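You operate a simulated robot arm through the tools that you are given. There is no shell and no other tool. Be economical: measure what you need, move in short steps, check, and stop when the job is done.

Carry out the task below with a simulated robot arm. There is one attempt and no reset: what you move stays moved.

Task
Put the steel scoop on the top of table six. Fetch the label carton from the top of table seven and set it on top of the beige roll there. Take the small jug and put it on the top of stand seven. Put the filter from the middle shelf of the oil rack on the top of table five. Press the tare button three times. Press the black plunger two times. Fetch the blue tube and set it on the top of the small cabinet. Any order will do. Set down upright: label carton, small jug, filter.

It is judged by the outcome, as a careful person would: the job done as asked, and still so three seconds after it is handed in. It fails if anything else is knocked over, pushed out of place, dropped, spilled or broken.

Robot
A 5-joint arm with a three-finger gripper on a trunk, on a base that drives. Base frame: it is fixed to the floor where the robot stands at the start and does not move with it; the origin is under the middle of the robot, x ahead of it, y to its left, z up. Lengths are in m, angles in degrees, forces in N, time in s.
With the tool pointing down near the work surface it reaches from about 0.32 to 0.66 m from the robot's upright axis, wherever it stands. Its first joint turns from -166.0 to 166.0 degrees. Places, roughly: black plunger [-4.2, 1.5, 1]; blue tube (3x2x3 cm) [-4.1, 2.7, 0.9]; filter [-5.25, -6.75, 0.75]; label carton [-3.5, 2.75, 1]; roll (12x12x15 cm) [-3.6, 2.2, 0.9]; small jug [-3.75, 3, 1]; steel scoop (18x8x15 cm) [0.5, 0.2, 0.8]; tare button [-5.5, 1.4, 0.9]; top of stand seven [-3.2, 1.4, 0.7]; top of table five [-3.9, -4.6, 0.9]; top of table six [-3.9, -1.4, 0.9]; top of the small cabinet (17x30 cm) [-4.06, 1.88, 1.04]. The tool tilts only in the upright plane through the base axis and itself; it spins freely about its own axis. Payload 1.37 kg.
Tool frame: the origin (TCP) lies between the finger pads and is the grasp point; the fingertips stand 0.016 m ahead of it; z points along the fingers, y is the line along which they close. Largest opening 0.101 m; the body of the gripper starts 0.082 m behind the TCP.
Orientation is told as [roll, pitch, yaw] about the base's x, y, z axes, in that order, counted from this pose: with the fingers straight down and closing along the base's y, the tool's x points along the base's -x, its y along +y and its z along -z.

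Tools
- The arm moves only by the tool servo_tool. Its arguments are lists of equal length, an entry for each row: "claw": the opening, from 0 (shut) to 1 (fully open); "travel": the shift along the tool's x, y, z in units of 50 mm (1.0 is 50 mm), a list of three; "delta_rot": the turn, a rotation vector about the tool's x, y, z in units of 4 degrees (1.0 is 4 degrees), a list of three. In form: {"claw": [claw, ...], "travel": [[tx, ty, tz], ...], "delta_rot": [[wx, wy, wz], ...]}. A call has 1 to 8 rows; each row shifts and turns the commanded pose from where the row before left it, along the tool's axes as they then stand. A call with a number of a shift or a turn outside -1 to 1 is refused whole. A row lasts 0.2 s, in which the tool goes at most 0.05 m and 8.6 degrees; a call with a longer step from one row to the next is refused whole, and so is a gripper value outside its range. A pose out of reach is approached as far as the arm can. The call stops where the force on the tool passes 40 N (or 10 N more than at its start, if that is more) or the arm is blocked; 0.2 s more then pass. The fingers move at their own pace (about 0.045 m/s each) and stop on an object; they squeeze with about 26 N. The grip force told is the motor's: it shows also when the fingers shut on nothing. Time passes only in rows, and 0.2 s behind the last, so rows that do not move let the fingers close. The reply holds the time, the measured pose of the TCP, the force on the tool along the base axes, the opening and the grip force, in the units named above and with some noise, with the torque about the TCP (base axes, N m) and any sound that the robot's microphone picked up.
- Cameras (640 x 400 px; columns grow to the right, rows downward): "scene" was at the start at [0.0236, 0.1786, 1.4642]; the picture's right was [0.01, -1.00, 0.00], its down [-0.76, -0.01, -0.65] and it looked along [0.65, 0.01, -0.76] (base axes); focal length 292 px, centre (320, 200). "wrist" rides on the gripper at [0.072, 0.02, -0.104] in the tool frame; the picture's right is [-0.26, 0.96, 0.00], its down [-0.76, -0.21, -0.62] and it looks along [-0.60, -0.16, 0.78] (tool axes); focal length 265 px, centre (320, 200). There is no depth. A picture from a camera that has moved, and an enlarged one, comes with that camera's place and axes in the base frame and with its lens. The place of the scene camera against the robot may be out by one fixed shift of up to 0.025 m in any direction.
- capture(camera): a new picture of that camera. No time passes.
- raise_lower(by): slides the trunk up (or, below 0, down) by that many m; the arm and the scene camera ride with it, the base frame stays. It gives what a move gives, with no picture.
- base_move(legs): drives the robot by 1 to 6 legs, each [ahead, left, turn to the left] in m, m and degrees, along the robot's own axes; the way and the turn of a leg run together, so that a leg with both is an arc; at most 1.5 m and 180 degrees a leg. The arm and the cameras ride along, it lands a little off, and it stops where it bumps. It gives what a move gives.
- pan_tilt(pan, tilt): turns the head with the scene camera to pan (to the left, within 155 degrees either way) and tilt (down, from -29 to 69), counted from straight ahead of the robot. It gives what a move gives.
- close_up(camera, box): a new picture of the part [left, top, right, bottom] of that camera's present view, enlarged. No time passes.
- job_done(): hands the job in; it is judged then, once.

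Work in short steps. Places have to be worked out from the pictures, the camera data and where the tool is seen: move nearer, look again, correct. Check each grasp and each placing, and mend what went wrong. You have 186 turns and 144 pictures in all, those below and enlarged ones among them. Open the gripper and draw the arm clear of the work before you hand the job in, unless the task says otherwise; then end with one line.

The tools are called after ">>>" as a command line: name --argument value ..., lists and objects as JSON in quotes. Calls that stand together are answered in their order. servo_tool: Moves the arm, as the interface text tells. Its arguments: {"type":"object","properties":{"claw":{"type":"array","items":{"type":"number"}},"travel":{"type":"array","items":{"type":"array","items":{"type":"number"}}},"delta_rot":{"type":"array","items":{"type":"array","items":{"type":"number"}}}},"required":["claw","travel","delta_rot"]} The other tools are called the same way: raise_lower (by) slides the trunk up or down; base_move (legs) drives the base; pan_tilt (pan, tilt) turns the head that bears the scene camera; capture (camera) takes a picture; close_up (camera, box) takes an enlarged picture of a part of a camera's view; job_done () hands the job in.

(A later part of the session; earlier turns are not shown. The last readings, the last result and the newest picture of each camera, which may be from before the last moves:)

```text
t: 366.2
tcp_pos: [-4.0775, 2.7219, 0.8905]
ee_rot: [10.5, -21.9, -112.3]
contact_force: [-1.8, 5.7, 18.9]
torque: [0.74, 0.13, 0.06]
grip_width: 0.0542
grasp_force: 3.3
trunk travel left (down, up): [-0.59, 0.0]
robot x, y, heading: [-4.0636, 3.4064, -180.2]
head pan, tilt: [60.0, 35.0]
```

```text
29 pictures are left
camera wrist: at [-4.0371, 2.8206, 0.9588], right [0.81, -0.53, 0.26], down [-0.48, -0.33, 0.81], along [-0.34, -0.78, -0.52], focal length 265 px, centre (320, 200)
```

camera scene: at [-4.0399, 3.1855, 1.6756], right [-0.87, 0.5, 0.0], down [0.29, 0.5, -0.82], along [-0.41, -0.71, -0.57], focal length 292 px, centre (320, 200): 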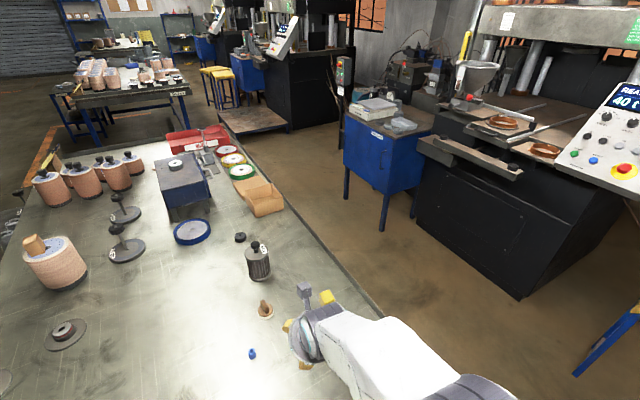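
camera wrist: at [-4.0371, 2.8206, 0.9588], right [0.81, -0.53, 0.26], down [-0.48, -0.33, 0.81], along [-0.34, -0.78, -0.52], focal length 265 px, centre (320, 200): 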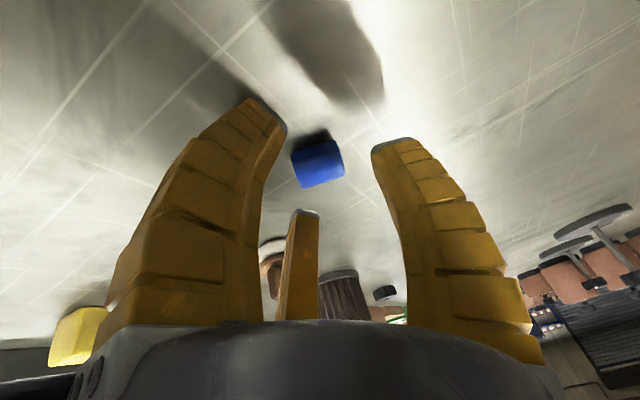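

Something on the tool meets the table here before full depth. Still, the tips overlap the tube's ends by ~5 mm: I close, and drag it toward the robot so I can then grasp it with a vertical tool.

>>> servo_tool --claw '[0.5, 0.4, 0.3, 0.2, 0.1, 0.1, 0.1]' --travel '[[-0.01, 0, -0.04], [0, 0, 0], [0, 0, 0], [0, 0, 0], [0, 0, 0], [0, 0, 0], [0, 0, 0]]' --delta_rot '[[0, 0, 0], [0, 0, 0], [0, 0, 0], [0, 0, 0], [0, 0, 0], [0, 0, 0], [0, 0, 0]]'

>>> capture --camera "wrist"

```text
t: 367.8
tcp_pos: [-4.0763, 2.7218, 0.8877]
ee_rot: [10.2, -21.6, -112.2]
contact_force: [2.1, -0.3, 6.1]
torque: [-0.02, 0.04, 0.05]
grip_width: 0.0129
grasp_force: 15.7
trunk travel left (down, up): [-0.59, 0.0]
robot x, y, heading: [-4.0604, 3.4084, -179.7]
head pan, tilt: [60.0, 35.0]
```

```text
28 pictures are left
camera wrist: at [-4.0368, 2.8204, 0.957], right [0.81, -0.53, 0.26], down [-0.48, -0.34, 0.81], along [-0.34, -0.78, -0.52], focal length 265 px, centre (320, 200)
```

wrist: 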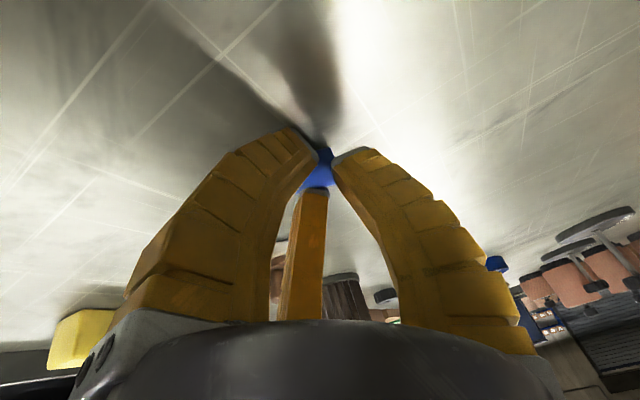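

The tips pass just above the tube. I take one scene close-up to see what limits the descent.

>>> pan_tilt --pan 78 --tilt 40

>>> close_up --camera "scene" --box '[240, 180, 480, 380]'

```text
t: 368.6
tcp_pos: [-4.0771, 2.7223, 0.8874]
ee_rot: [10.2, -21.8, -112.2]
contact_force: [2.0, 1.8, 14.2]
torque: [-0.06, 0.12, 0.02]
grip_width: 0.0062
grasp_force: 26.4
trunk travel left (down, up): [-0.59, 0.0]
robot x, y, heading: [-4.0618, 3.4095, -179.7]
head pan, tilt: [78.0, 40.0]
```

```text
2.00 times, centred on (360, 280) of scene
camera zoom: at [-4.0132, 3.1555, 1.6684], right [-0.98, 0.21, 0.0], down [0.13, 0.63, -0.77], along [-0.16, -0.75, -0.64], focal length 585 px, centre (240, 40)
```

zoom: 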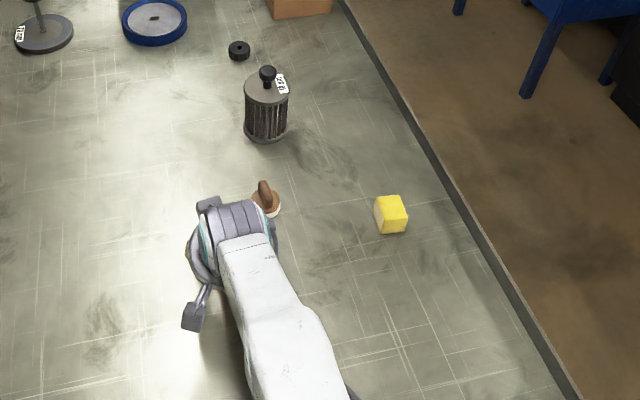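

The closed tips are resting on the tube's top (14 N). Its axis lies along x, so pulling toward the robot rolls it nearer. I drag +y gently.

>>> servo_tool --claw '[0, 0, 0, 0, 0]' --travel '[[0.18, 0.02, -0.08], [0.37, 0.03, -0.14], [0.37, 0.03, -0.14], [0.37, 0.03, -0.14], [0, 0, 0]]' --delta_rot '[[0, 0, 0], [0, 0, 0], [0, 0, 0], [0, 0, 0], [0, 0, 0]]'

>>> capture --camera "wrist"

```text
t: 369.8
tcp_pos: [-4.0548, 2.7867, 0.8853]
ee_rot: [11.1, -21.0, -112.1]
contact_force: [0.2, 0.4, 0.1]
torque: [0.02, -0.01, 0.01]
grip_width: 0.0001
grasp_force: 26.1
out of reach, approached as far as the arm can: row 4
trunk travel left (down, up): [-0.59, 0.0]
robot x, y, heading: [-4.0657, 3.4117, -179.8]
head pan, tilt: [78.0, 40.0]
```

```text
26 pictures are left
camera wrist: at [-4.016, 2.8847, 0.9577], right [0.81, -0.52, 0.27], down [-0.49, -0.34, 0.8], along [-0.33, -0.78, -0.53], focal length 265 px, centre (320, 200)
```

wrist: 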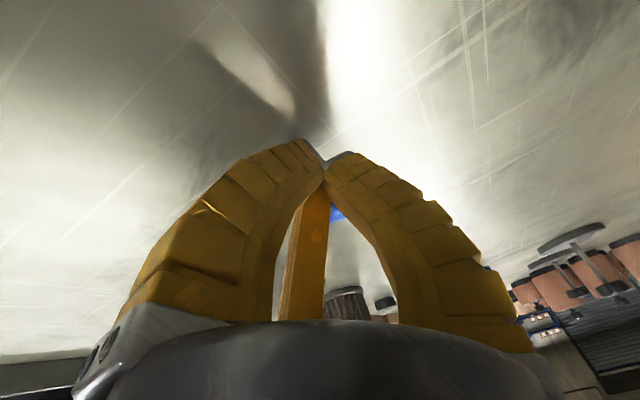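

The tube moved only slightly (now ≈(-4.073, 2.727)). I'll lift, set the closed tips down just behind it and pull it toward the robot.

>>> servo_tool --claw '[0, 0, 0, 0, 0, 0]' --travel '[[-0.33, 0.15, -0.82], [-0.68, 0.05, 0.28], [-0.72, 0.05, 0.3], [0.12, -0.06, 0.32], [0.12, -0.06, 0.32], [0.12, -0.06, 0.3]]' --delta_rot '[[0, 0, 0], [-0.35, -0.93, 0], [0, 0, 0], [0, 0, 0], [0, 0, 0], [0, 0, 0]]'

>>> capture --camera "wrist"

```text
t: 371.2
tcp_pos: [-4.0748, 2.7072, 0.8836]
ee_rot: [12.2, -25.1, -112.9]
contact_force: [-0.7, -0.8, 3.0]
torque: [0.05, -0.02, 0.01]
grip_width: 0.0
grasp_force: 25.7
trunk travel left (down, up): [-0.59, 0.0]
robot x, y, heading: [-4.0584, 3.4068, -180.2]
head pan, tilt: [78.0, 40.0]
```

```text
25 pictures are left
camera wrist: at [-4.0349, 2.8105, 0.9478], right [0.81, -0.51, 0.3], down [-0.48, -0.28, 0.83], along [-0.34, -0.81, -0.47], focal length 265 px, centre (320, 200)
```

wrist: 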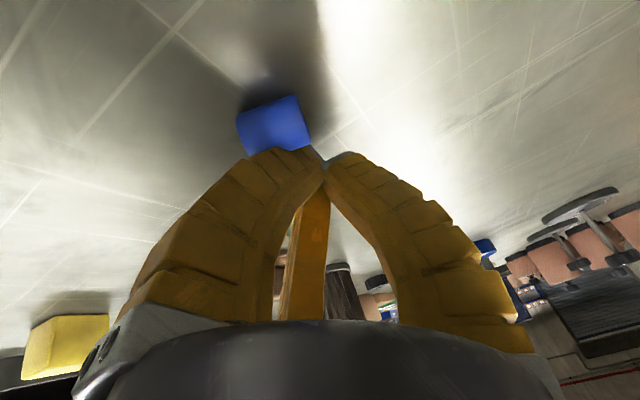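

The tips are behind the tube, centred on it. I pull it ~9 cm toward the robot.

>>> servo_tool --claw '[0, 0, 0, 0, 0, 0, 0]' --travel '[[0.3, -0.11, -0.12], [0.3, -0.11, -0.13], [0.3, -0.11, -0.13], [0.3, -0.11, -0.13], [0.3, -0.11, -0.13], [0.3, -0.11, -0.13], [0, 0, 0]]' --delta_rot '[[0, 0, 0], [0, 0, 0], [0, 0, 0], [0, 0, 0], [0, 0, 0], [0, 0, 0], [0, 0, 0]]'

>>> capture --camera "wrist"

```text
t: 372.8
tcp_pos: [-4.0751, 2.806, 0.8791]
ee_rot: [13.0, -25.8, -113.2]
contact_force: [-1.8, -11.7, 25.3]
torque: [0.4, -0.06, 0.04]
grip_width: 0.0001
grasp_force: 26.1
trunk travel left (down, up): [-0.59, 0.0]
robot x, y, heading: [-4.0653, 3.4141, -180.0]
head pan, tilt: [78.0, 40.0]
```

```text
24 pictures are left
camera wrist: at [-4.0356, 2.9102, 0.9411], right [0.81, -0.5, 0.31], down [-0.49, -0.27, 0.83], along [-0.34, -0.82, -0.46], focal length 265 px, centre (320, 200)
```

wrist: 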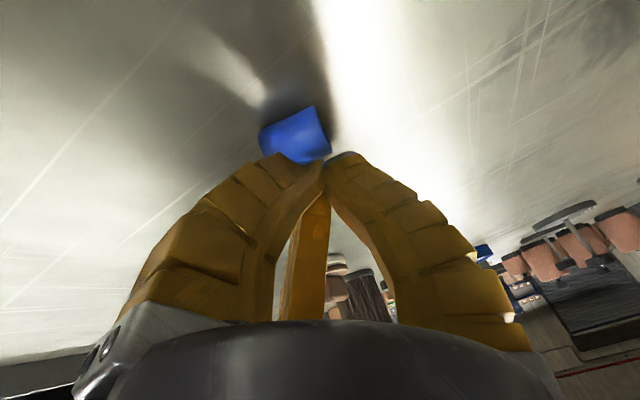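

The tube is now at ≈(-4.067, 2.834), 0.58 m away. I lift and bring the tool vertical.

>>> servo_tool --claw '[0, 0, 0.3, 0.5, 0.6, 0.6, 0.6, 0.6]' --travel '[[-0.3, 0.12, -0.65], [-0.3, 0.12, -0.65], [0, 0, 0], [0, 0, 0], [0, 0, 0], [0, 0, 0], [0, 0, 0], [0, 0, 0]]' --delta_rot '[[0, 0, 0], [0, 0, 0], [0.36, 0.93, 0], [0.36, 0.93, 0], [0.36, 0.93, 0], [0.36, 0.93, 0], [0.36, 0.93, 0], [0.36, 0.93, 0]]'

>>> servo_tool --claw '[0.6, 0.6]' --travel '[[0, 0, 0], [0, 0, 0]]' --delta_rot '[[0.36, 0.93, 0], [0, 0, 0]]'

>>> capture --camera "wrist"

```text
t: 374.6
tcp_pos: [-4.0745, 2.8122, 0.9445]
ee_rot: [1.5, -3.2, -110.1]
contact_force: [0.4, -0.9, 0.6]
torque: [0.03, 0.03, -0.03]
grip_width: 0.0642
grasp_force: 2.1
trunk travel left (down, up): [-0.59, 0.0]
robot x, y, heading: [-4.0615, 3.4122, -180.0]
head pan, tilt: [78.0, 40.0]
```

```text
t: 375.2
tcp_pos: [-4.0766, 2.811, 0.9437]
ee_rot: [0.0, 0.0, -110.0]
contact_force: [0.2, 0.0, 0.1]
torque: [0.0, 0.01, -0.04]
grip_width: 0.0636
grasp_force: 3.0
trunk travel left (down, up): [-0.59, 0.0]
robot x, y, heading: [-4.0657, 3.4147, -180.1]
head pan, tilt: [78.0, 40.0]
```

```text
23 pictures are left
camera wrist: at [-4.0338, 2.8737, 1.0474], right [0.82, -0.58, 0.0], down [-0.45, -0.64, 0.62], along [-0.36, -0.51, -0.78], focal length 265 px, centre (320, 200)
```

wrist: 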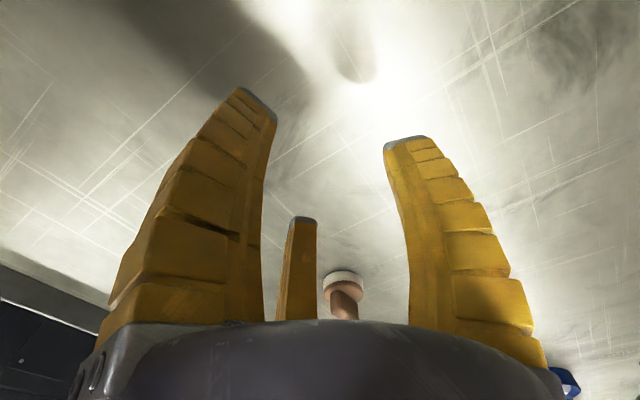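

The tube isn't in this view (it may have rolled). I check with the scene camera.

>>> capture --camera "scene"

```text
22 pictures are left
camera scene: at [-4.0135, 3.1534, 1.6681], right [-0.98, 0.21, 0.0], down [0.13, 0.63, -0.77], along [-0.16, -0.75, -0.64], focal length 292 px, centre (320, 200)
```

scene: 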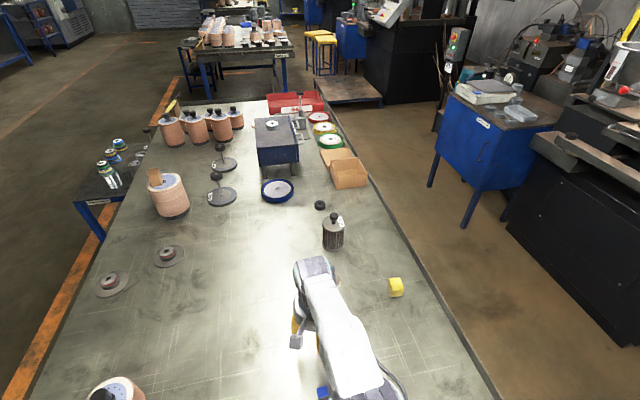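

The tube rolled to ≈(-4.071, 2.920) – even nearer (0.49 m). I move above it.

>>> servo_tool --claw '[0.6, 0.6, 0.6]' --travel '[[0.68, -0.21, -0.2], [0.69, -0.21, -0.2], [0.69, -0.21, 0]]' --delta_rot '[[0, 0, 0], [0, 0, 0], [0, 0, 0]]'

>>> capture --camera "wrist"

```text
t: 376.0
tcp_pos: [-4.069, 2.9199, 0.9656]
ee_rot: [0.0, -0.1, -109.9]
contact_force: [0.1, 0.0, -0.2]
torque: [-0.04, -0.03, 0.02]
grip_width: 0.0638
grasp_force: 2.3
trunk travel left (down, up): [-0.59, 0.0]
robot x, y, heading: [-4.0626, 3.4065, -180.1]
head pan, tilt: [78.0, 40.0]
```

```text
21 pictures are left
camera wrist: at [-4.0274, 2.9811, 1.0689], right [0.82, -0.58, 0.0], down [-0.45, -0.64, 0.62], along [-0.36, -0.51, -0.78], focal length 265 px, centre (320, 200)
```

wrist: 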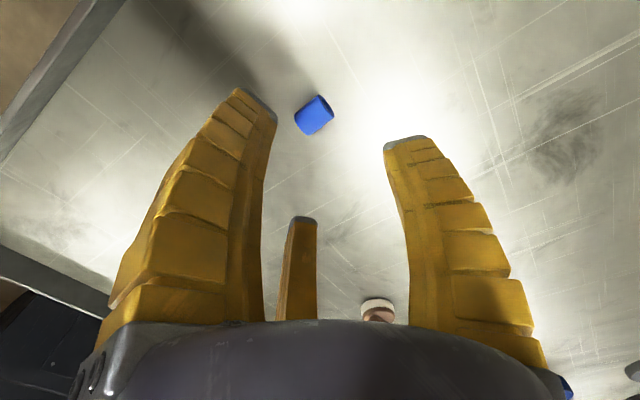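

Tube at (-4.076, 2.921), axis ≈ +12° from x. I spin to yaw -78°, and descend vertically.

>>> servo_tool --claw '[0.6, 0.6, 0.6, 0.6, 0.6, 0.6, 0.6, 0.6]' --travel '[[0, 0, 0], [0, 0, 0], [0, 0, 0], [0, 0, 0], [0, 0, 0], [0, 0, 0], [0, 0, 0], [0, 0, 0]]' --delta_rot '[[0, 0, -1], [0, 0, -1], [0, 0, -1], [0, 0, -1], [0, 0, -1], [0, 0, -1], [0, 0, -1], [0, 0, -1]]'

>>> servo_tool --claw '[0.6, 0.6, 0.6]' --travel '[[0.05, -0.13, 0.5], [0, 0, 0.5], [0, 0, 0.35]]' --delta_rot '[[0, 0, 0], [0, 0, 0], [0, 0, 0]]'

>>> capture --camera "wrist"

```text
t: 377.8
tcp_pos: [-4.0715, 2.9196, 0.9652]
ee_rot: [-0.1, 0.1, -77.9]
contact_force: [-0.4, 0.6, -0.1]
torque: [-0.03, -0.04, -0.02]
grip_width: 0.0641
grasp_force: 2.5
trunk travel left (down, up): [-0.59, 0.0]
robot x, y, heading: [-4.0661, 3.4116, -179.8]
head pan, tilt: [78.0, 40.0]
```

```text
t: 378.6
tcp_pos: [-4.0754, 2.9216, 0.8965]
ee_rot: [0.0, 0.2, -77.9]
contact_force: [-0.6, 0.0, -0.1]
torque: [0.03, 0.02, 0.0]
grip_width: 0.0638
grasp_force: 3.0
trunk travel left (down, up): [-0.59, 0.0]
robot x, y, heading: [-4.0622, 3.4094, -179.9]
head pan, tilt: [78.0, 40.0]
```

```text
20 pictures are left
camera wrist: at [-4.0724, 2.996, 1.0006], right [1.0, -0.06, 0.0], down [-0.04, -0.78, 0.62], along [-0.04, -0.62, -0.79], focal length 265 px, centre (320, 200)
```

wrist: 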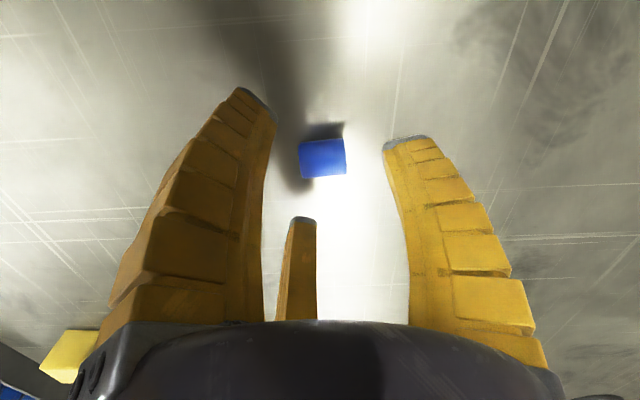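

Perfectly aligned. I descend the last 2 cm and close.

>>> servo_tool --claw '[0.6, 0.6, 0.45, 0.3, 0.15, 0.15, 0.15]' --travel '[[0, 0, 0.22], [0, 0, 0.2], [0, 0, 0], [0, 0, 0], [0, 0, 0], [0, 0, 0], [0, 0, 0]]' --delta_rot '[[0, 0, 0], [0, 0, 0], [0, 0, 0], [0, 0, 0], [0, 0, 0], [0, 0, 0], [0, 0, 0]]'

```text
t: 380.2
tcp_pos: [-4.0755, 2.922, 0.8757]
ee_rot: [-0.1, 0.1, -77.9]
contact_force: [0.5, 0.8, 0.1]
torque: [-0.02, -0.01, 0.02]
grip_width: 0.0213
grasp_force: 11.0
trunk travel left (down, up): [-0.59, 0.0]
robot x, y, heading: [-4.0618, 3.4099, -179.8]
head pan, tilt: [78.0, 40.0]
```

Held at 2.1 cm. I squeeze fully and lift, then check.

>>> servo_tool --claw '[0, 0, 0, 0, 0, 0, 0]' --travel '[[0, 0, 0], [0, 0, 0], [0, 0, -0.3], [0, 0, -0.7], [0, 0, -0.9], [0, 0, -0.9], [0, 0, -0.9]]' --delta_rot '[[0, 0, 0], [0, 0, 0], [0, 0, 0], [0, 0, 0], [0, 0, 0], [0, 0, 0], [0, 0, 0]]'

>>> capture --camera "wrist"

```text
t: 381.8
tcp_pos: [-4.0816, 2.9218, 1.0631]
ee_rot: [-0.1, 0.2, -77.9]
contact_force: [-0.1, 0.6, 1.5]
torque: [-0.03, -0.01, -0.02]
grip_width: 0.0123
grasp_force: 26.1
trunk travel left (down, up): [-0.59, 0.0]
robot x, y, heading: [-4.0618, 3.4089, -179.9]
head pan, tilt: [78.0, 40.0]
```

```text
19 pictures are left
camera wrist: at [-4.0778, 2.9964, 1.1658], right [1.0, -0.06, 0.0], down [-0.04, -0.79, 0.62], along [-0.04, -0.62, -0.79], focal length 265 px, centre (320, 200)
```

wrist: 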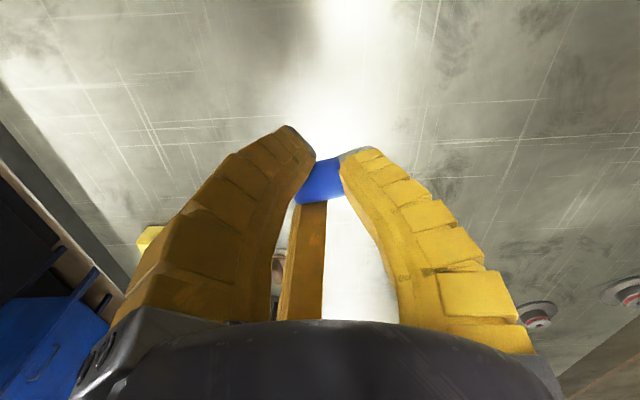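

The tube is held. I raise it a bit and swing the arm to the front before driving behind the table.

>>> servo_tool --claw '[0, 0, 0, 0, 0, 0, 0, 0]' --travel '[[0, 0, -0.6], [0, 0, -0.6], [0.6, -0.7, 0], [0.6, -0.7, 0], [0.8, -0.55, 0], [0.85, -0.48, 0], [0.85, -0.48, 0], [0.85, -0.48, 0]]' --delta_rot '[[0, 0, 0], [0, 0, 0], [0, 0, 0], [0, 0, 0], [0, 0, 0], [0, 0, 0], [0, 0, 0], [0, 0, 0]]'

>>> servo_tool --claw '[0, 0, 0, 0, 0, 0, 0]' --travel '[[0.9, -0.35, 0], [0.9, -0.35, 0], [0.92, -0.3, 0], [0.92, -0.3, 0], [0.92, -0.3, 0], [0.92, -0.3, 0], [0.92, -0.3, 0]]' --delta_rot '[[0, 0, 0], [0, 0, 0], [0, 0, 0], [0, 0, 0], [0, 0, 0], [0, 0, 0], [0, 0, 0]]'

>>> base_move --legs '[[0.78, 0, 0], [0, 0, 90], [0.7, 0, 0]]'

>>> pan_tilt --pan 0 --tilt 30

>>> capture --camera "scene"

```text
t: 383.6
tcp_pos: [-4.2953, 3.1098, 1.1184]
ee_rot: [0.6, 0.8, -77.8]
contact_force: [1.0, -0.4, 1.0]
torque: [-0.01, -0.01, -0.02]
grip_width: 0.0113
grasp_force: 26.1
trunk travel left (down, up): [-0.59, 0.0]
robot x, y, heading: [-4.0614, 3.4104, -179.8]
head pan, tilt: [78.0, 40.0]
```

```text
t: 385.2
tcp_pos: [-4.4709, 3.3986, 1.1139]
ee_rot: [1.4, -0.3, -77.9]
contact_force: [0.1, -0.6, -0.1]
torque: [-0.03, -0.01, -0.01]
grip_width: 0.0109
grasp_force: 25.9
trunk travel left (down, up): [-0.59, 0.0]
robot x, y, heading: [-4.063, 3.4139, -179.8]
head pan, tilt: [78.0, 40.0]
```

```text
t: 396.7
tcp_pos: [-4.8212, 2.2987, 1.1139]
ee_rot: [1.4, -0.2, 12.4]
contact_force: [-0.2, -0.9, -0.2]
torque: [0.02, -0.05, 0.01]
grip_width: 0.0079
grasp_force: 25.9
trunk travel left (down, up): [-0.59, 0.0]
robot x, y, heading: [-4.8357, 2.7067, -89.6]
head pan, tilt: [78.0, 40.0]
```

```text
t: 398.2
tcp_pos: [-4.8208, 2.299, 1.1134]
ee_rot: [1.3, -0.2, 12.4]
contact_force: [-0.1, 0.5, 0.0]
torque: [0.0, 0.02, 0.01]
grip_width: 0.0081
grasp_force: 26.0
trunk travel left (down, up): [-0.59, 0.0]
robot x, y, heading: [-4.8379, 2.7064, -89.7]
head pan, tilt: [0.0, 30.0]
```

```text
18 pictures are left
camera scene: at [-4.6533, 2.6794, 1.6834], right [-1.0, -0.01, 0.0], down [0.0, 0.5, -0.87], along [0.01, -0.87, -0.5], focal length 292 px, centre (320, 200)
```

scene: 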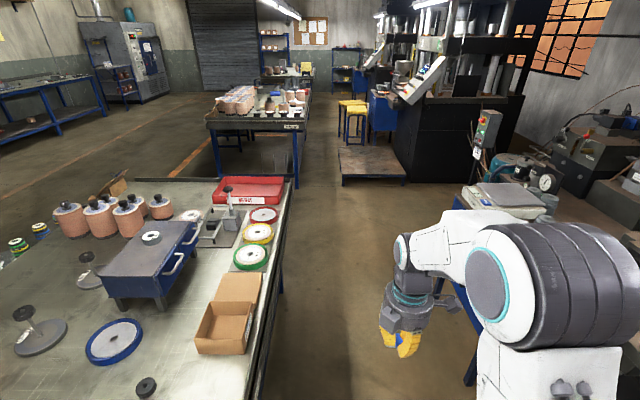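

Cabinet (drawers facing me) at ≈(-4.05, 1.87) as listed. I drive ahead to y≈1.95, then swing the arm left toward it.

>>> base_move --legs '[[0.75, 0, 0]]'

>>> servo_tool --claw '[0, 0, 0, 0, 0, 0, 0]' --travel '[[-0.9, 0.39, 0], [-0.9, 0.39, 0], [-0.9, 0.39, 0], [-0.9, 0.39, 0], [-0.9, 0.39, 0], [-0.9, 0.39, 0], [-0.9, 0.39, 0]]' --delta_rot '[[0, 0, 0], [0, 0, 0], [0, 0, 0], [0, 0, 0], [0, 0, 0], [0, 0, 0], [0, 0, 0]]'

>>> servo_tool --claw '[0, 0, 0, 0, 0, 0, 0, 0]' --travel '[[-0.9, 0.39, 0], [-0.9, 0.39, 0], [-0.9, 0.39, 0], [-0.9, 0.39, 0], [-0.9, 0.4, 0], [0, 0, 0], [0, 0, 0], [0, 0, 0]]' --delta_rot '[[0, 0, 0], [0, 0, 0], [0, 0, 0], [0, 0, 0], [0, 0, 0], [0, 0, 1], [0, 0, 1], [0, 0, 1]]'

>>> capture --camera "wrist"

```text
t: 402.2
tcp_pos: [-4.8159, 1.5462, 1.1133]
ee_rot: [1.4, -0.2, 12.3]
contact_force: [0.3, -0.5, 1.0]
torque: [0.03, -0.03, 0.04]
grip_width: 0.0079
grasp_force: 25.8
trunk travel left (down, up): [-0.59, 0.0]
robot x, y, heading: [-4.8301, 1.9519, -89.6]
head pan, tilt: [0.0, 30.0]
```

```text
t: 403.9
tcp_pos: [-4.5352, 1.7463, 1.1183]
ee_rot: [0.5, 0.6, 12.3]
contact_force: [0.3, -0.4, 0.5]
torque: [0.0, 0.03, 0.01]
grip_width: 0.0075
grasp_force: 26.1
trunk travel left (down, up): [-0.59, 0.0]
robot x, y, heading: [-4.8307, 1.953, -89.6]
head pan, tilt: [0.0, 30.0]
```

```text
t: 405.6
tcp_pos: [-4.3383, 1.8917, 1.1226]
ee_rot: [0.1, 0.1, 0.2]
contact_force: [0.3, 0.4, 0.0]
torque: [-0.02, 0.01, -0.03]
grip_width: 0.0074
grasp_force: 26.0
trunk travel left (down, up): [-0.59, 0.0]
robot x, y, heading: [-4.83, 1.9533, -89.7]
head pan, tilt: [0.0, 30.0]
```

```text
17 pictures are left
camera wrist: at [-4.4112, 1.9119, 1.2253], right [0.26, 0.97, 0.0], down [0.76, -0.2, 0.62], along [0.6, -0.16, -0.78], focal length 265 px, centre (320, 200)
```

wrist: 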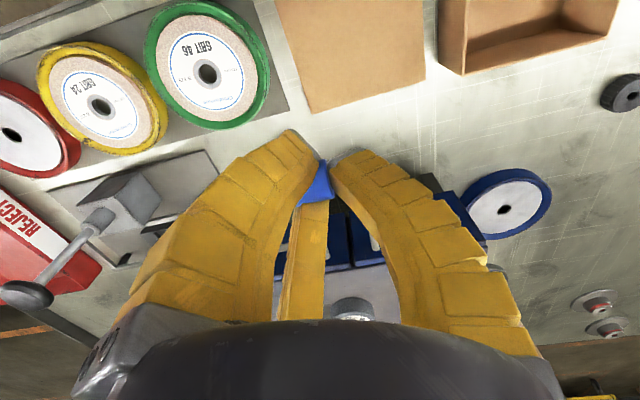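

The tube is still held. I align in y, tilt the tool 40° outward and extend toward the cabinet top at height.

>>> servo_tool --claw '[0, 0, 0, 0, 0, 0, 0, 0]' --travel '[[-0.38, 0.7, 0], [-0.38, 0.7, 0], [0, 0, 0], [0, 0, 0], [0, 0, 0], [0, 0, 0], [0, 0, 0], [0, 0, 0]]' --delta_rot '[[0, 0, 0], [0, 0, 0], [0, -1, 0], [0, -1, 0], [0, -1, 0], [0, -1, 0], [0, -1, 0], [0, -1, 0]]'

>>> servo_tool --claw '[0, 0, 0, 0, 0, 0, 0, 0]' --travel '[[0, 0, 0], [0, 0, 0], [0, 0, 0], [0, 0, 0], [-0.6, 0, 0.5], [-0.6, 0, 0.5], [-0.6, 0, 0.5], [0, 0, 0]]' --delta_rot '[[0, -1, 0], [0, -1, 0], [0, -1, 0], [0, -1, 0], [0, 0, 0], [0, 0, 0], [0, 0, 0], [0, 0, 0]]'

>>> pan_tilt --pan 75 --tilt 40

>>> capture --camera "scene"

```text
t: 407.4
tcp_pos: [-4.2994, 1.9497, 1.1236]
ee_rot: [2.6, -23.9, -0.3]
contact_force: [0.3, -0.6, 0.1]
torque: [0.03, 0.0, 0.0]
grip_width: 0.0074
grasp_force: 25.9
out of reach, approached as far as the arm can: row 7, 8
trunk travel left (down, up): [-0.59, 0.0]
robot x, y, heading: [-4.8284, 1.9545, -89.9]
head pan, tilt: [0.0, 30.0]
```

```text
t: 409.2
tcp_pos: [-4.18, 1.9217, 1.1245]
ee_rot: [2.0, -39.9, -0.9]
contact_force: [-0.1, -0.2, 1.1]
torque: [0.01, -0.02, 0.0]
grip_width: 0.0075
grasp_force: 26.1
out of reach, approached as far as the arm can: row 1, 2, 3, 4
trunk travel left (down, up): [-0.59, 0.0]
robot x, y, heading: [-4.8294, 1.9542, -89.7]
head pan, tilt: [0.0, 30.0]
```

```text
t: 410.7
tcp_pos: [-4.1794, 1.9222, 1.1237]
ee_rot: [2.2, -39.9, -0.9]
contact_force: [0.0, -0.4, -0.2]
torque: [0.0, -0.01, 0.0]
grip_width: 0.0075
grasp_force: 26.1
trunk travel left (down, up): [-0.59, 0.0]
robot x, y, heading: [-4.828, 1.955, -89.6]
head pan, tilt: [75.0, 40.0]
```

```text
16 pictures are left
camera scene: at [-4.5659, 1.9964, 1.668], right [-0.25, -0.97, 0.0], down [-0.62, 0.16, -0.77], along [0.74, -0.19, -0.64], focal length 292 px, centre (320, 200)
```

scene: 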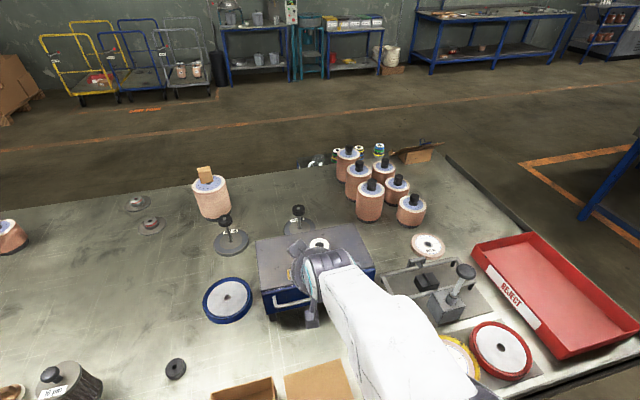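

Cabinet top spans x -4.137…-3.967, y 1.74…2.03, pulley at y≈1.865. I move toward (-4.08, 1.965) at z≈1.08.

>>> servo_tool --claw '[0, 0, 0]' --travel '[[-0.32, 0.29, 0.66], [-0.32, 0.29, 0.66], [-0.32, 0.29, 0.66]]' --delta_rot '[[-0.21, 0, -0.26], [-0.21, 0, -0.26], [-0.21, 0, -0.26]]'

>>> capture --camera "wrist"

```text
t: 411.6
tcp_pos: [-4.1013, 1.9657, 1.0521]
ee_rot: [1.2, -35.5, 3.4]
contact_force: [-8.3, 1.4, 14.1]
torque: [-0.07, 0.47, -0.1]
grip_width: 0.0083
grasp_force: 26.2
trunk travel left (down, up): [-0.59, 0.0]
robot x, y, heading: [-4.8322, 1.9527, -89.5]
head pan, tilt: [75.0, 40.0]
stopped in row 3: the force on the tool passed its limit at 75 N (the readings are from after the stop); the commanded pose is now the measured one
```

```text
15 pictures are left
camera wrist: at [-4.2222, 1.9774, 1.0956], right [0.15, 0.97, 0.17], down [0.27, -0.21, 0.94], along [0.95, -0.09, -0.29], focal length 265 px, centre (320, 200)
```

wrist: 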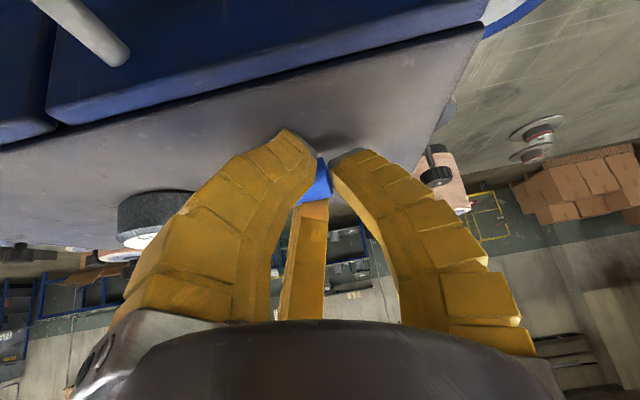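

The tips touched the cabinet top a bit harder than intended but it stayed in place. I lift 8 mm, move 3 cm further in, and ease down again.

>>> servo_tool --claw '[0, 0, 0, 0]' --travel '[[-0.12, 0, -0.15], [-0.24, 0, 0.17], [-0.24, 0, 0.17], [0.05, 0, 0.06]]' --delta_rot '[[0, 0, 0], [0, 0, 0], [0, 0, 0], [0, 0, 0]]'

>>> close_up --camera "scene" --box '[240, 210, 400, 320]'

```text
t: 412.6
tcp_pos: [-4.0951, 1.9656, 1.0552]
ee_rot: [1.3, -35.3, 3.3]
contact_force: [-0.1, -0.7, 1.9]
torque: [-0.05, 0.06, 0.0]
grip_width: 0.007
grasp_force: 25.8
out of reach, approached as far as the arm can: row 2, 3
trunk travel left (down, up): [-0.59, 0.0]
robot x, y, heading: [-4.8254, 1.9566, -89.9]
head pan, tilt: [75.0, 40.0]
```

```text
3.64 times, centred on (320, 265) of scene
camera zoom: at [-4.5659, 1.9963, 1.6681], right [-0.25, -0.97, 0.0], down [-0.62, 0.16, -0.77], along [0.74, -0.19, -0.64], focal length 1063 px, centre (320, -36)
```

zoom: 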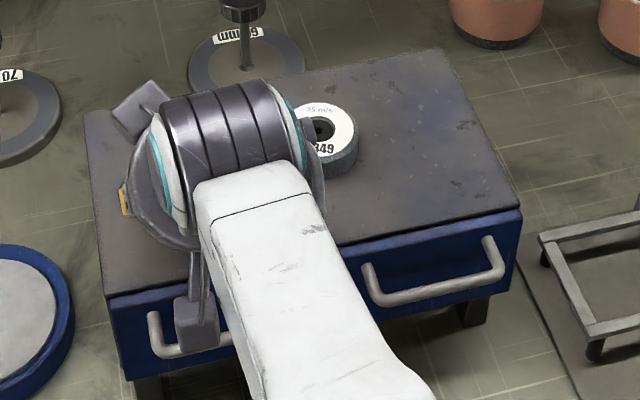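

This is the reach limit, with the tips ~5 cm inside the edge. I ease down to contact and release slowly.

>>> servo_tool --claw '[0, 0, 0, 0.05, 0.1, 0.15, 0.2, 0.25]' --travel '[[0.03, 0, 0.04], [0.02, 0, 0.03], [0, 0, 0], [0, 0, 0], [0, 0, 0], [0, 0, 0], [0, 0, 0], [0, 0, 0]]' --delta_rot '[[0, 0, 0], [0, 0, 0], [0, 0, 0], [0, 0, 0], [0, 0, 0], [0, 0, 0], [0, 0, 0], [0, 0, 0]]'

>>> capture --camera "wrist"

```text
t: 414.4
tcp_pos: [-4.0973, 1.9659, 1.0536]
ee_rot: [1.3, -35.5, 3.3]
contact_force: [2.2, 0.1, 19.4]
torque: [-0.15, 0.27, 0.03]
grip_width: 0.0302
grasp_force: 0.1
trunk travel left (down, up): [-0.59, 0.0]
robot x, y, heading: [-4.8327, 1.955, -89.5]
head pan, tilt: [75.0, 40.0]
```

```text
13 pictures are left
camera wrist: at [-4.2174, 1.9769, 1.0955], right [0.15, 0.97, 0.17], down [0.27, -0.21, 0.94], along [0.95, -0.09, -0.29], focal length 265 px, centre (320, 200)
```

wrist: 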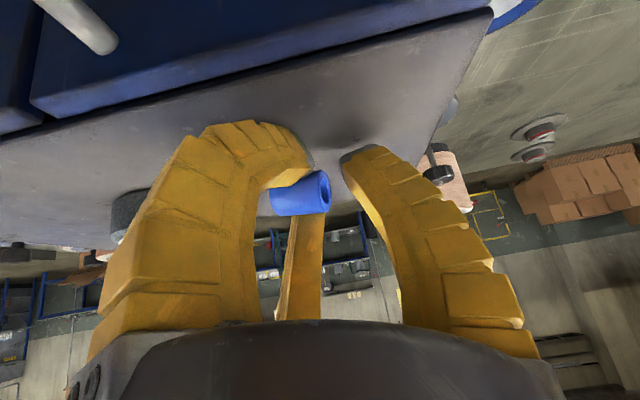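

The tube appears to lie on the cabinet top between the tips. I open wider, relieve the pressure and check before withdrawing.

>>> servo_tool --claw '[0.3, 0.4, 0.5, 0.6, 0.7, 0.7]' --travel '[[-0.01, 0, -0.03], [0, 0, 0], [0, 0, 0], [0, 0, 0], [0, 0, 0], [0, 0, 0]]' --delta_rot '[[0, 0, 0], [0, 0, 0], [0, 0, 0], [0, 0, 0], [0, 0, 0], [0, 0, 0]]'

>>> capture --camera "wrist"

```text
t: 415.8
tcp_pos: [-4.0932, 1.9691, 1.0585]
ee_rot: [1.4, -36.1, 3.4]
contact_force: [14.8, 12.3, 22.3]
torque: [0.07, 0.11, -0.08]
grip_width: 0.0635
grasp_force: 0.1
trunk travel left (down, up): [-0.59, 0.0]
robot x, y, heading: [-4.8265, 1.9563, -89.6]
head pan, tilt: [75.0, 40.0]
```

```text
12 pictures are left
camera wrist: at [-4.2148, 1.9799, 1.0987], right [0.14, 0.97, 0.17], down [0.26, -0.21, 0.94], along [0.95, -0.09, -0.28], focal length 265 px, centre (320, 200)
```

wrist: 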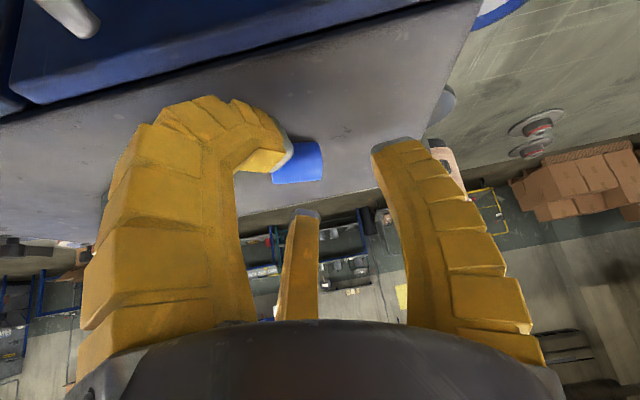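

The tube lies on the cabinet top; the left finger is pressing the pulley slightly. I close a little to relieve and rise straight up.

>>> servo_tool --claw '[0.55, 0.55, 0.55, 0.55, 0.55, 0.55]' --travel '[[0, 0, 0], [-0.08, 0, -0.12], [-0.2, 0, -0.28], [-0.3, 0, -0.42], [-0.2, 0, -0.8], [0, 0, -0.9]]' --delta_rot '[[0, 0, 0], [0, 0, 0], [0, 0, 0], [0, 0, 0], [0, 0, 0], [0, 0, 0]]'

>>> capture --camera "wrist"

```text
t: 417.2
tcp_pos: [-4.1254, 1.9623, 1.1824]
ee_rot: [1.3, -34.9, 3.3]
contact_force: [1.5, 0.4, 0.3]
torque: [0.02, 0.04, 0.01]
grip_width: 0.0593
grasp_force: 3.1
out of reach, approached as far as the arm can: row 4, 5, 6
trunk travel left (down, up): [-0.59, 0.0]
robot x, y, heading: [-4.8289, 1.9559, -89.5]
head pan, tilt: [75.0, 40.0]
```

```text
11 pictures are left
camera wrist: at [-4.2454, 1.9739, 1.225], right [0.15, 0.97, 0.17], down [0.28, -0.21, 0.94], along [0.95, -0.09, -0.3], focal length 265 px, centre (320, 200)
```

wrist: 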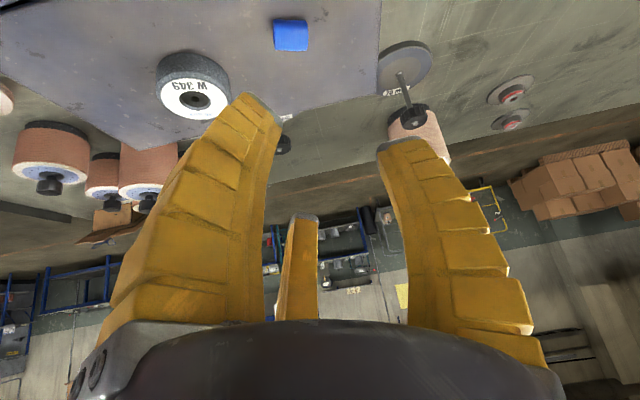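

The tube lies safely on the cabinet and the pulley is in place. I retract and bring the tool vertical, fingers closed, then move the base in line with the plunger (≈(-4.228, 1.533, 1.07)).

>>> servo_tool --claw '[0.5, 0.3, 0, 0, 0, 0, 0, 0]' --travel '[[0.69, 0, -0.49], [0.69, 0, -0.49], [0.69, 0, -0.49], [0.69, 0, -0.49], [0, 0, 0], [0, 0, 0], [0, 0, 0], [0, 0, 0]]' --delta_rot '[[0, 0, 0], [0, 0, 0], [0, 0, 0], [0, 0, 0], [0, 1, 0], [0, 1, 0], [0, 1, 0], [0, 1, 0]]'

>>> servo_tool --claw '[0, 0, 0, 0, 0]' --travel '[[0, 0, 0], [0, 0, 0], [0, 0, 0], [0, 0, 0], [0, 0, 0]]' --delta_rot '[[0, 1, 0], [0, 1, 0], [0, 1, 0], [0, 1, 0], [0, 0.75, 0]]'

>>> base_move --legs '[[0.42, 0, 0]]'

>>> capture --camera "wrist"

```text
t: 419.0
tcp_pos: [-4.1838, 1.9591, 1.2026]
ee_rot: [0.8, -22.8, 3.6]
contact_force: [-0.4, 0.2, 0.7]
torque: [-0.01, 0.01, 0.0]
grip_width: 0.0002
grasp_force: 26.0
out of reach, approached as far as the arm can: row 1, 2, 3, 4, 5, 6, 7, 8
trunk travel left (down, up): [-0.59, 0.0]
robot x, y, heading: [-4.8317, 1.9515, -89.7]
head pan, tilt: [75.0, 40.0]
```

```text
t: 420.2
tcp_pos: [-4.2151, 1.9561, 1.1964]
ee_rot: [0.5, -15.1, 3.7]
contact_force: [-0.6, -0.9, -0.1]
torque: [0.0, -0.01, -0.02]
grip_width: 0.0002
grasp_force: 26.5
out of reach, approached as far as the arm can: row 1, 2, 3, 4, 5
trunk travel left (down, up): [-0.59, 0.0]
robot x, y, heading: [-4.8295, 1.954, -89.6]
head pan, tilt: [75.0, 40.0]
```

```text
t: 422.7
tcp_pos: [-4.2116, 1.5389, 1.1972]
ee_rot: [0.6, -15.1, 3.8]
contact_force: [0.3, -0.6, 0.2]
torque: [0.0, 0.01, -0.02]
grip_width: 0.0
grasp_force: 26.0
trunk travel left (down, up): [-0.59, 0.0]
robot x, y, heading: [-4.8261, 1.5349, -89.4]
head pan, tilt: [75.0, 40.0]
```

```text
10 pictures are left
camera wrist: at [-4.3101, 1.5521, 1.2776], right [0.19, 0.98, 0.08], down [0.58, -0.18, 0.79], along [0.79, -0.1, -0.6], focal length 265 px, centre (320, 200)
```

wrist: 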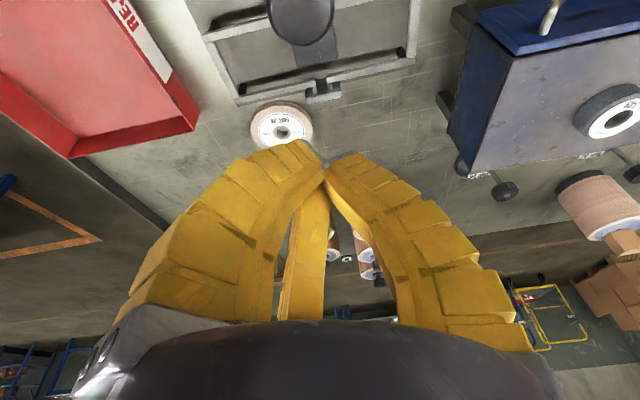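

Knob at ≈(-4.241, 1.54, 1.065), just under the tool. I lower the closed tips to just above it.

>>> servo_tool --claw '[0, 0, 0]' --travel '[[0.37, 0.02, 0.59], [0.37, 0.02, 0.59], [0.37, 0.02, 0.5]]' --delta_rot '[[0, 0, 0], [0, 0, 0], [0, 0, 0]]'

>>> close_up --camera "wrist" --box '[200, 50, 440, 250]'

```text
t: 423.5
tcp_pos: [-4.1877, 1.5471, 1.128]
ee_rot: [0.7, -15.0, 3.8]
contact_force: [0.0, -0.3, -0.8]
torque: [-0.04, -0.03, -0.02]
grip_width: 0.0
grasp_force: 25.9
out of reach, approached as far as the arm can: row 1, 2, 3
trunk travel left (down, up): [-0.59, 0.0]
robot x, y, heading: [-4.8227, 1.5347, -89.5]
head pan, tilt: [75.0, 40.0]
```

```text
2.00 times, centred on (320, 150) of wrist
camera zoom: at [-4.2874, 1.56, 1.2079], right [0.19, 0.98, 0.08], down [0.58, -0.18, 0.79], along [0.79, -0.1, -0.6], focal length 531 px, centre (320, 300)
```

zoom: 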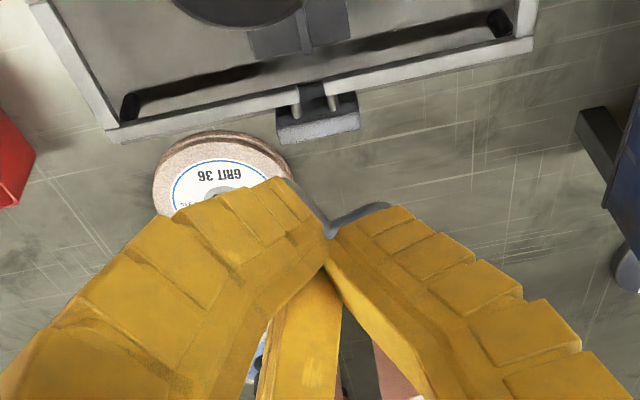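

The command had drifted beyond reach; I pull back in -x and re-read the pose.

>>> servo_tool --claw '[0, 0]' --travel '[[0.48, -0.04, -0.13], [0.48, -0.03, -0.13]]' --delta_rot '[[0, 0, 0], [0, 0, 0]]'

```text
t: 424.1
tcp_pos: [-4.1907, 1.5451, 1.133]
ee_rot: [0.6, -15.0, 3.9]
contact_force: [-0.5, 0.1, 0.0]
torque: [0.0, 0.0, 0.04]
grip_width: 0.0
grasp_force: 25.3
out of reach, approached as far as the arm can: row 1, 2
trunk travel left (down, up): [-0.59, 0.0]
robot x, y, heading: [-4.8269, 1.5358, -89.5]
head pan, tilt: [75.0, 40.0]
```

>>> servo_tool --claw '[0, 0, 0]' --travel '[[0.48, 0, -0.13], [0.48, 0, -0.13], [0, 0, 0]]' --delta_rot '[[0, 0, 0], [0, 0, 0], [0, 0, 0]]'

```text
t: 424.9
tcp_pos: [-4.1919, 1.5462, 1.1382]
ee_rot: [0.5, -15.0, 3.8]
contact_force: [-0.4, -0.9, 0.1]
torque: [-0.01, 0.02, -0.01]
grip_width: 0.0003
grasp_force: 25.7
out of reach, approached as far as the arm can: row 1, 2
trunk travel left (down, up): [-0.59, 0.0]
robot x, y, heading: [-4.8247, 1.5349, -89.3]
head pan, tilt: [75.0, 40.0]
```

Motion inward is being refused; probably an orientation conflict. I test by un-tilting gradually together with a retract.

>>> servo_tool --claw '[0, 0, 0, 0]' --travel '[[0.3, 0, 0.2], [0.3, 0, 0.2], [0.3, 0, 0.2], [0.3, 0, 0.2]]' --delta_rot '[[0, 1, 0.2], [0, 1, 0.2], [0, 1, 0.2], [0, 1, 0.2]]'

```text
t: 425.9
tcp_pos: [-4.2465, 1.5443, 1.0902]
ee_rot: [-0.1, 0.9, 0.8]
contact_force: [-0.4, 0.1, -1.0]
torque: [0.0, 0.01, 0.01]
grip_width: 0.0002
grasp_force: 26.3
trunk travel left (down, up): [-0.59, 0.0]
robot x, y, heading: [-4.8263, 1.5362, -89.4]
head pan, tilt: [75.0, 40.0]
```

Now vertical and just above the knob. I check alignment.

>>> close_up --camera "wrist" --box '[200, 50, 440, 250]'

```text
2.00 times, centred on (320, 150) of wrist
camera zoom: at [-4.3176, 1.5638, 1.1942], right [0.25, 0.97, -0.01], down [0.77, -0.2, 0.61], along [0.59, -0.16, -0.79], focal length 531 px, centre (320, 300)
```

zoom: 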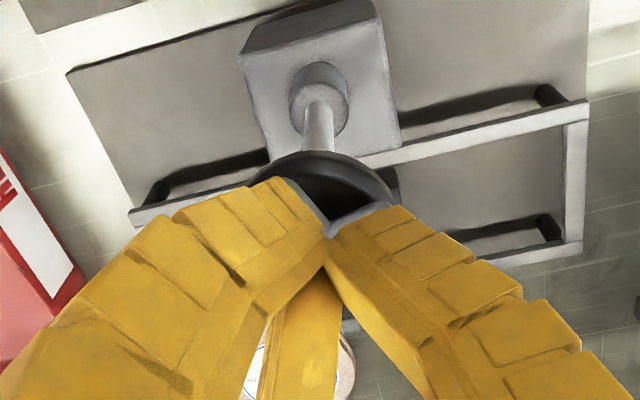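

Centred on the knob. I press straight down step by step and watch force/sound.

>>> servo_tool --claw '[0, 0, 0, 0]' --travel '[[0.06, 0, 0.2], [0, 0, 0.2], [0, 0, 0.2], [0, 0, 0.2]]' --delta_rot '[[0, 0, 0], [0, 0, 0], [0, 0, 0], [0, 0, 0]]'

```text
t: 426.9
tcp_pos: [-4.2389, 1.5459, 1.0516]
ee_rot: [-0.1, 0.8, 0.8]
contact_force: [-1.7, -0.5, 3.6]
torque: [-0.03, -0.02, -0.04]
grip_width: 0.0057
grasp_force: 25.6
out of reach, approached as far as the arm can: row 1, 3
trunk travel left (down, up): [-0.59, 0.0]
robot x, y, heading: [-4.8258, 1.5363, -89.4]
head pan, tilt: [75.0, 40.0]
```

>>> servo_tool --claw '[0, 0, 0, 0]' --travel '[[0, 0, 0.2], [0, 0, 0.2], [0, 0, 0.2], [0, 0, 0.2]]' --delta_rot '[[0, 0, 0], [0, 0, 0], [0, 0, 0], [0, 0, 0]]'

```text
t: 427.9
tcp_pos: [-4.2342, 1.5475, 1.0122]
ee_rot: [-0.1, 0.8, 0.8]
contact_force: [-1.6, -0.4, 3.4]
torque: [-0.02, 0.01, 0.0]
grip_width: 0.0061
grasp_force: 27.8
out of reach, approached as far as the arm can: row 1, 4
trunk travel left (down, up): [-0.59, 0.0]
robot x, y, heading: [-4.827, 1.5345, -89.4]
head pan, tilt: [75.0, 40.0]
```

>>> close_up --camera "wrist" --box '[200, 50, 440, 250]'

```text
2.00 times, centred on (320, 150) of wrist
camera zoom: at [-4.3057, 1.5667, 1.1164], right [0.25, 0.97, -0.01], down [0.77, -0.2, 0.61], along [0.59, -0.16, -0.79], focal length 531 px, centre (320, 300)
```

zoom: 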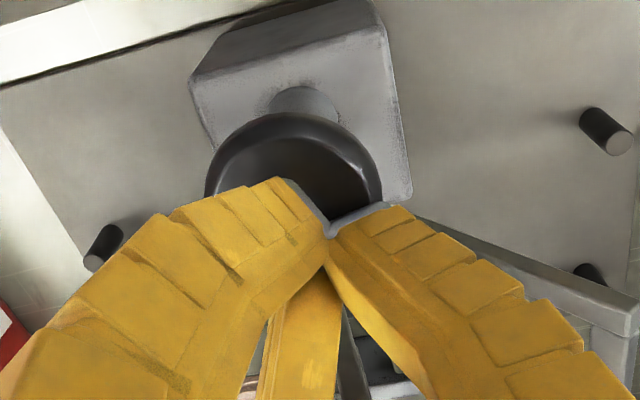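

The plunger is going down with the tool. I continue to the stop, correcting x a little.

>>> servo_tool --claw '[0, 0, 0, 0]' --travel '[[0.1, -0.04, 0.15], [0, 0, 0.15], [0, 0, 0.15], [0, 0, 0.15]]' --delta_rot '[[0, 0, 0], [0, 0, 0], [0, 0, 0], [0, 0, 0]]'

```text
t: 428.9
tcp_pos: [-4.2312, 1.5458, 1.0008]
ee_rot: [0.0, -0.3, 0.8]
contact_force: [-5.5, -0.3, 19.1]
torque: [0.0, 0.16, 0.0]
grip_width: 0.0059
grasp_force: 27.9
out of reach, approached as far as the arm can: row 1
trunk travel left (down, up): [-0.59, 0.0]
robot x, y, heading: [-4.8232, 1.5385, -89.5]
head pan, tilt: [75.0, 40.0]
heard: click
stopped in row 4: the force on the tool passed its limit at 44 N (the readings are from after the stop); the commanded pose is now the measured one
```

Click heard: press one. I rise fully so the plunger returns, then press again.

>>> servo_tool --claw '[0, 0, 0, 0, 0, 0, 0]' --travel '[[0, 0, -0.3], [0, 0, -0.4], [0, 0, -0.4], [0.1, 0, -0.4], [0.1, 0, -0.4], [0, 0, 0], [0, 0, 0]]' --delta_rot '[[0, 0, 0], [0, 0, 0], [0, 0, 0], [0, 0, 0], [0, 0, 0], [0, 0, 0], [0, 0, 0]]'

>>> close_up --camera "wrist" --box '[200, 50, 440, 250]'

```text
t: 430.5
tcp_pos: [-4.2455, 1.5462, 1.0896]
ee_rot: [0.1, 0.1, 0.9]
contact_force: [-1.1, -0.1, 0.2]
torque: [-0.02, -0.02, 0.03]
grip_width: 0.0
grasp_force: 28.4
out of reach, approached as far as the arm can: row 3
trunk travel left (down, up): [-0.59, 0.0]
robot x, y, heading: [-4.8281, 1.5382, -89.4]
head pan, tilt: [75.0, 40.0]
```

```text
2.00 times, centred on (320, 150) of wrist
camera zoom: at [-4.3178, 1.5653, 1.1927], right [0.25, 0.97, 0.0], down [0.76, -0.2, 0.62], along [0.6, -0.16, -0.78], focal length 531 px, centre (320, 300)
```

zoom: 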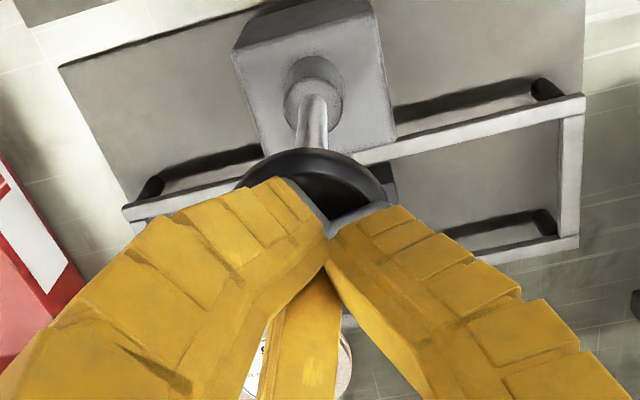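

The plunger returned. I press the second time, down to the click.

>>> servo_tool --claw '[0, 0, 0, 0, 0, 0, 0, 0]' --travel '[[0.1, -0.03, 0.25], [0, 0, 0.25], [0.05, 0, 0.25], [0, 0, 0.25], [0.05, -0.02, 0.25], [0, 0, 0.2], [0, 0, 0.15], [0, 0, 0.15]]' --delta_rot '[[0, 0, 0], [0, 0, 0], [0, 0, 0], [0, 0, 0], [0, 0, 0], [0, 0, 0], [0, 0, 0], [0, 0, 0]]'

```text
t: 432.3
tcp_pos: [-4.2539, 1.5429, 1.0012]
ee_rot: [0.0, 0.3, 0.9]
contact_force: [0.5, 1.0, 4.2]
torque: [0.04, -0.02, 0.01]
grip_width: 0.0058
grasp_force: 28.7
trunk travel left (down, up): [-0.59, 0.0]
robot x, y, heading: [-4.8259, 1.5356, -89.4]
head pan, tilt: [75.0, 40.0]
heard: click
```

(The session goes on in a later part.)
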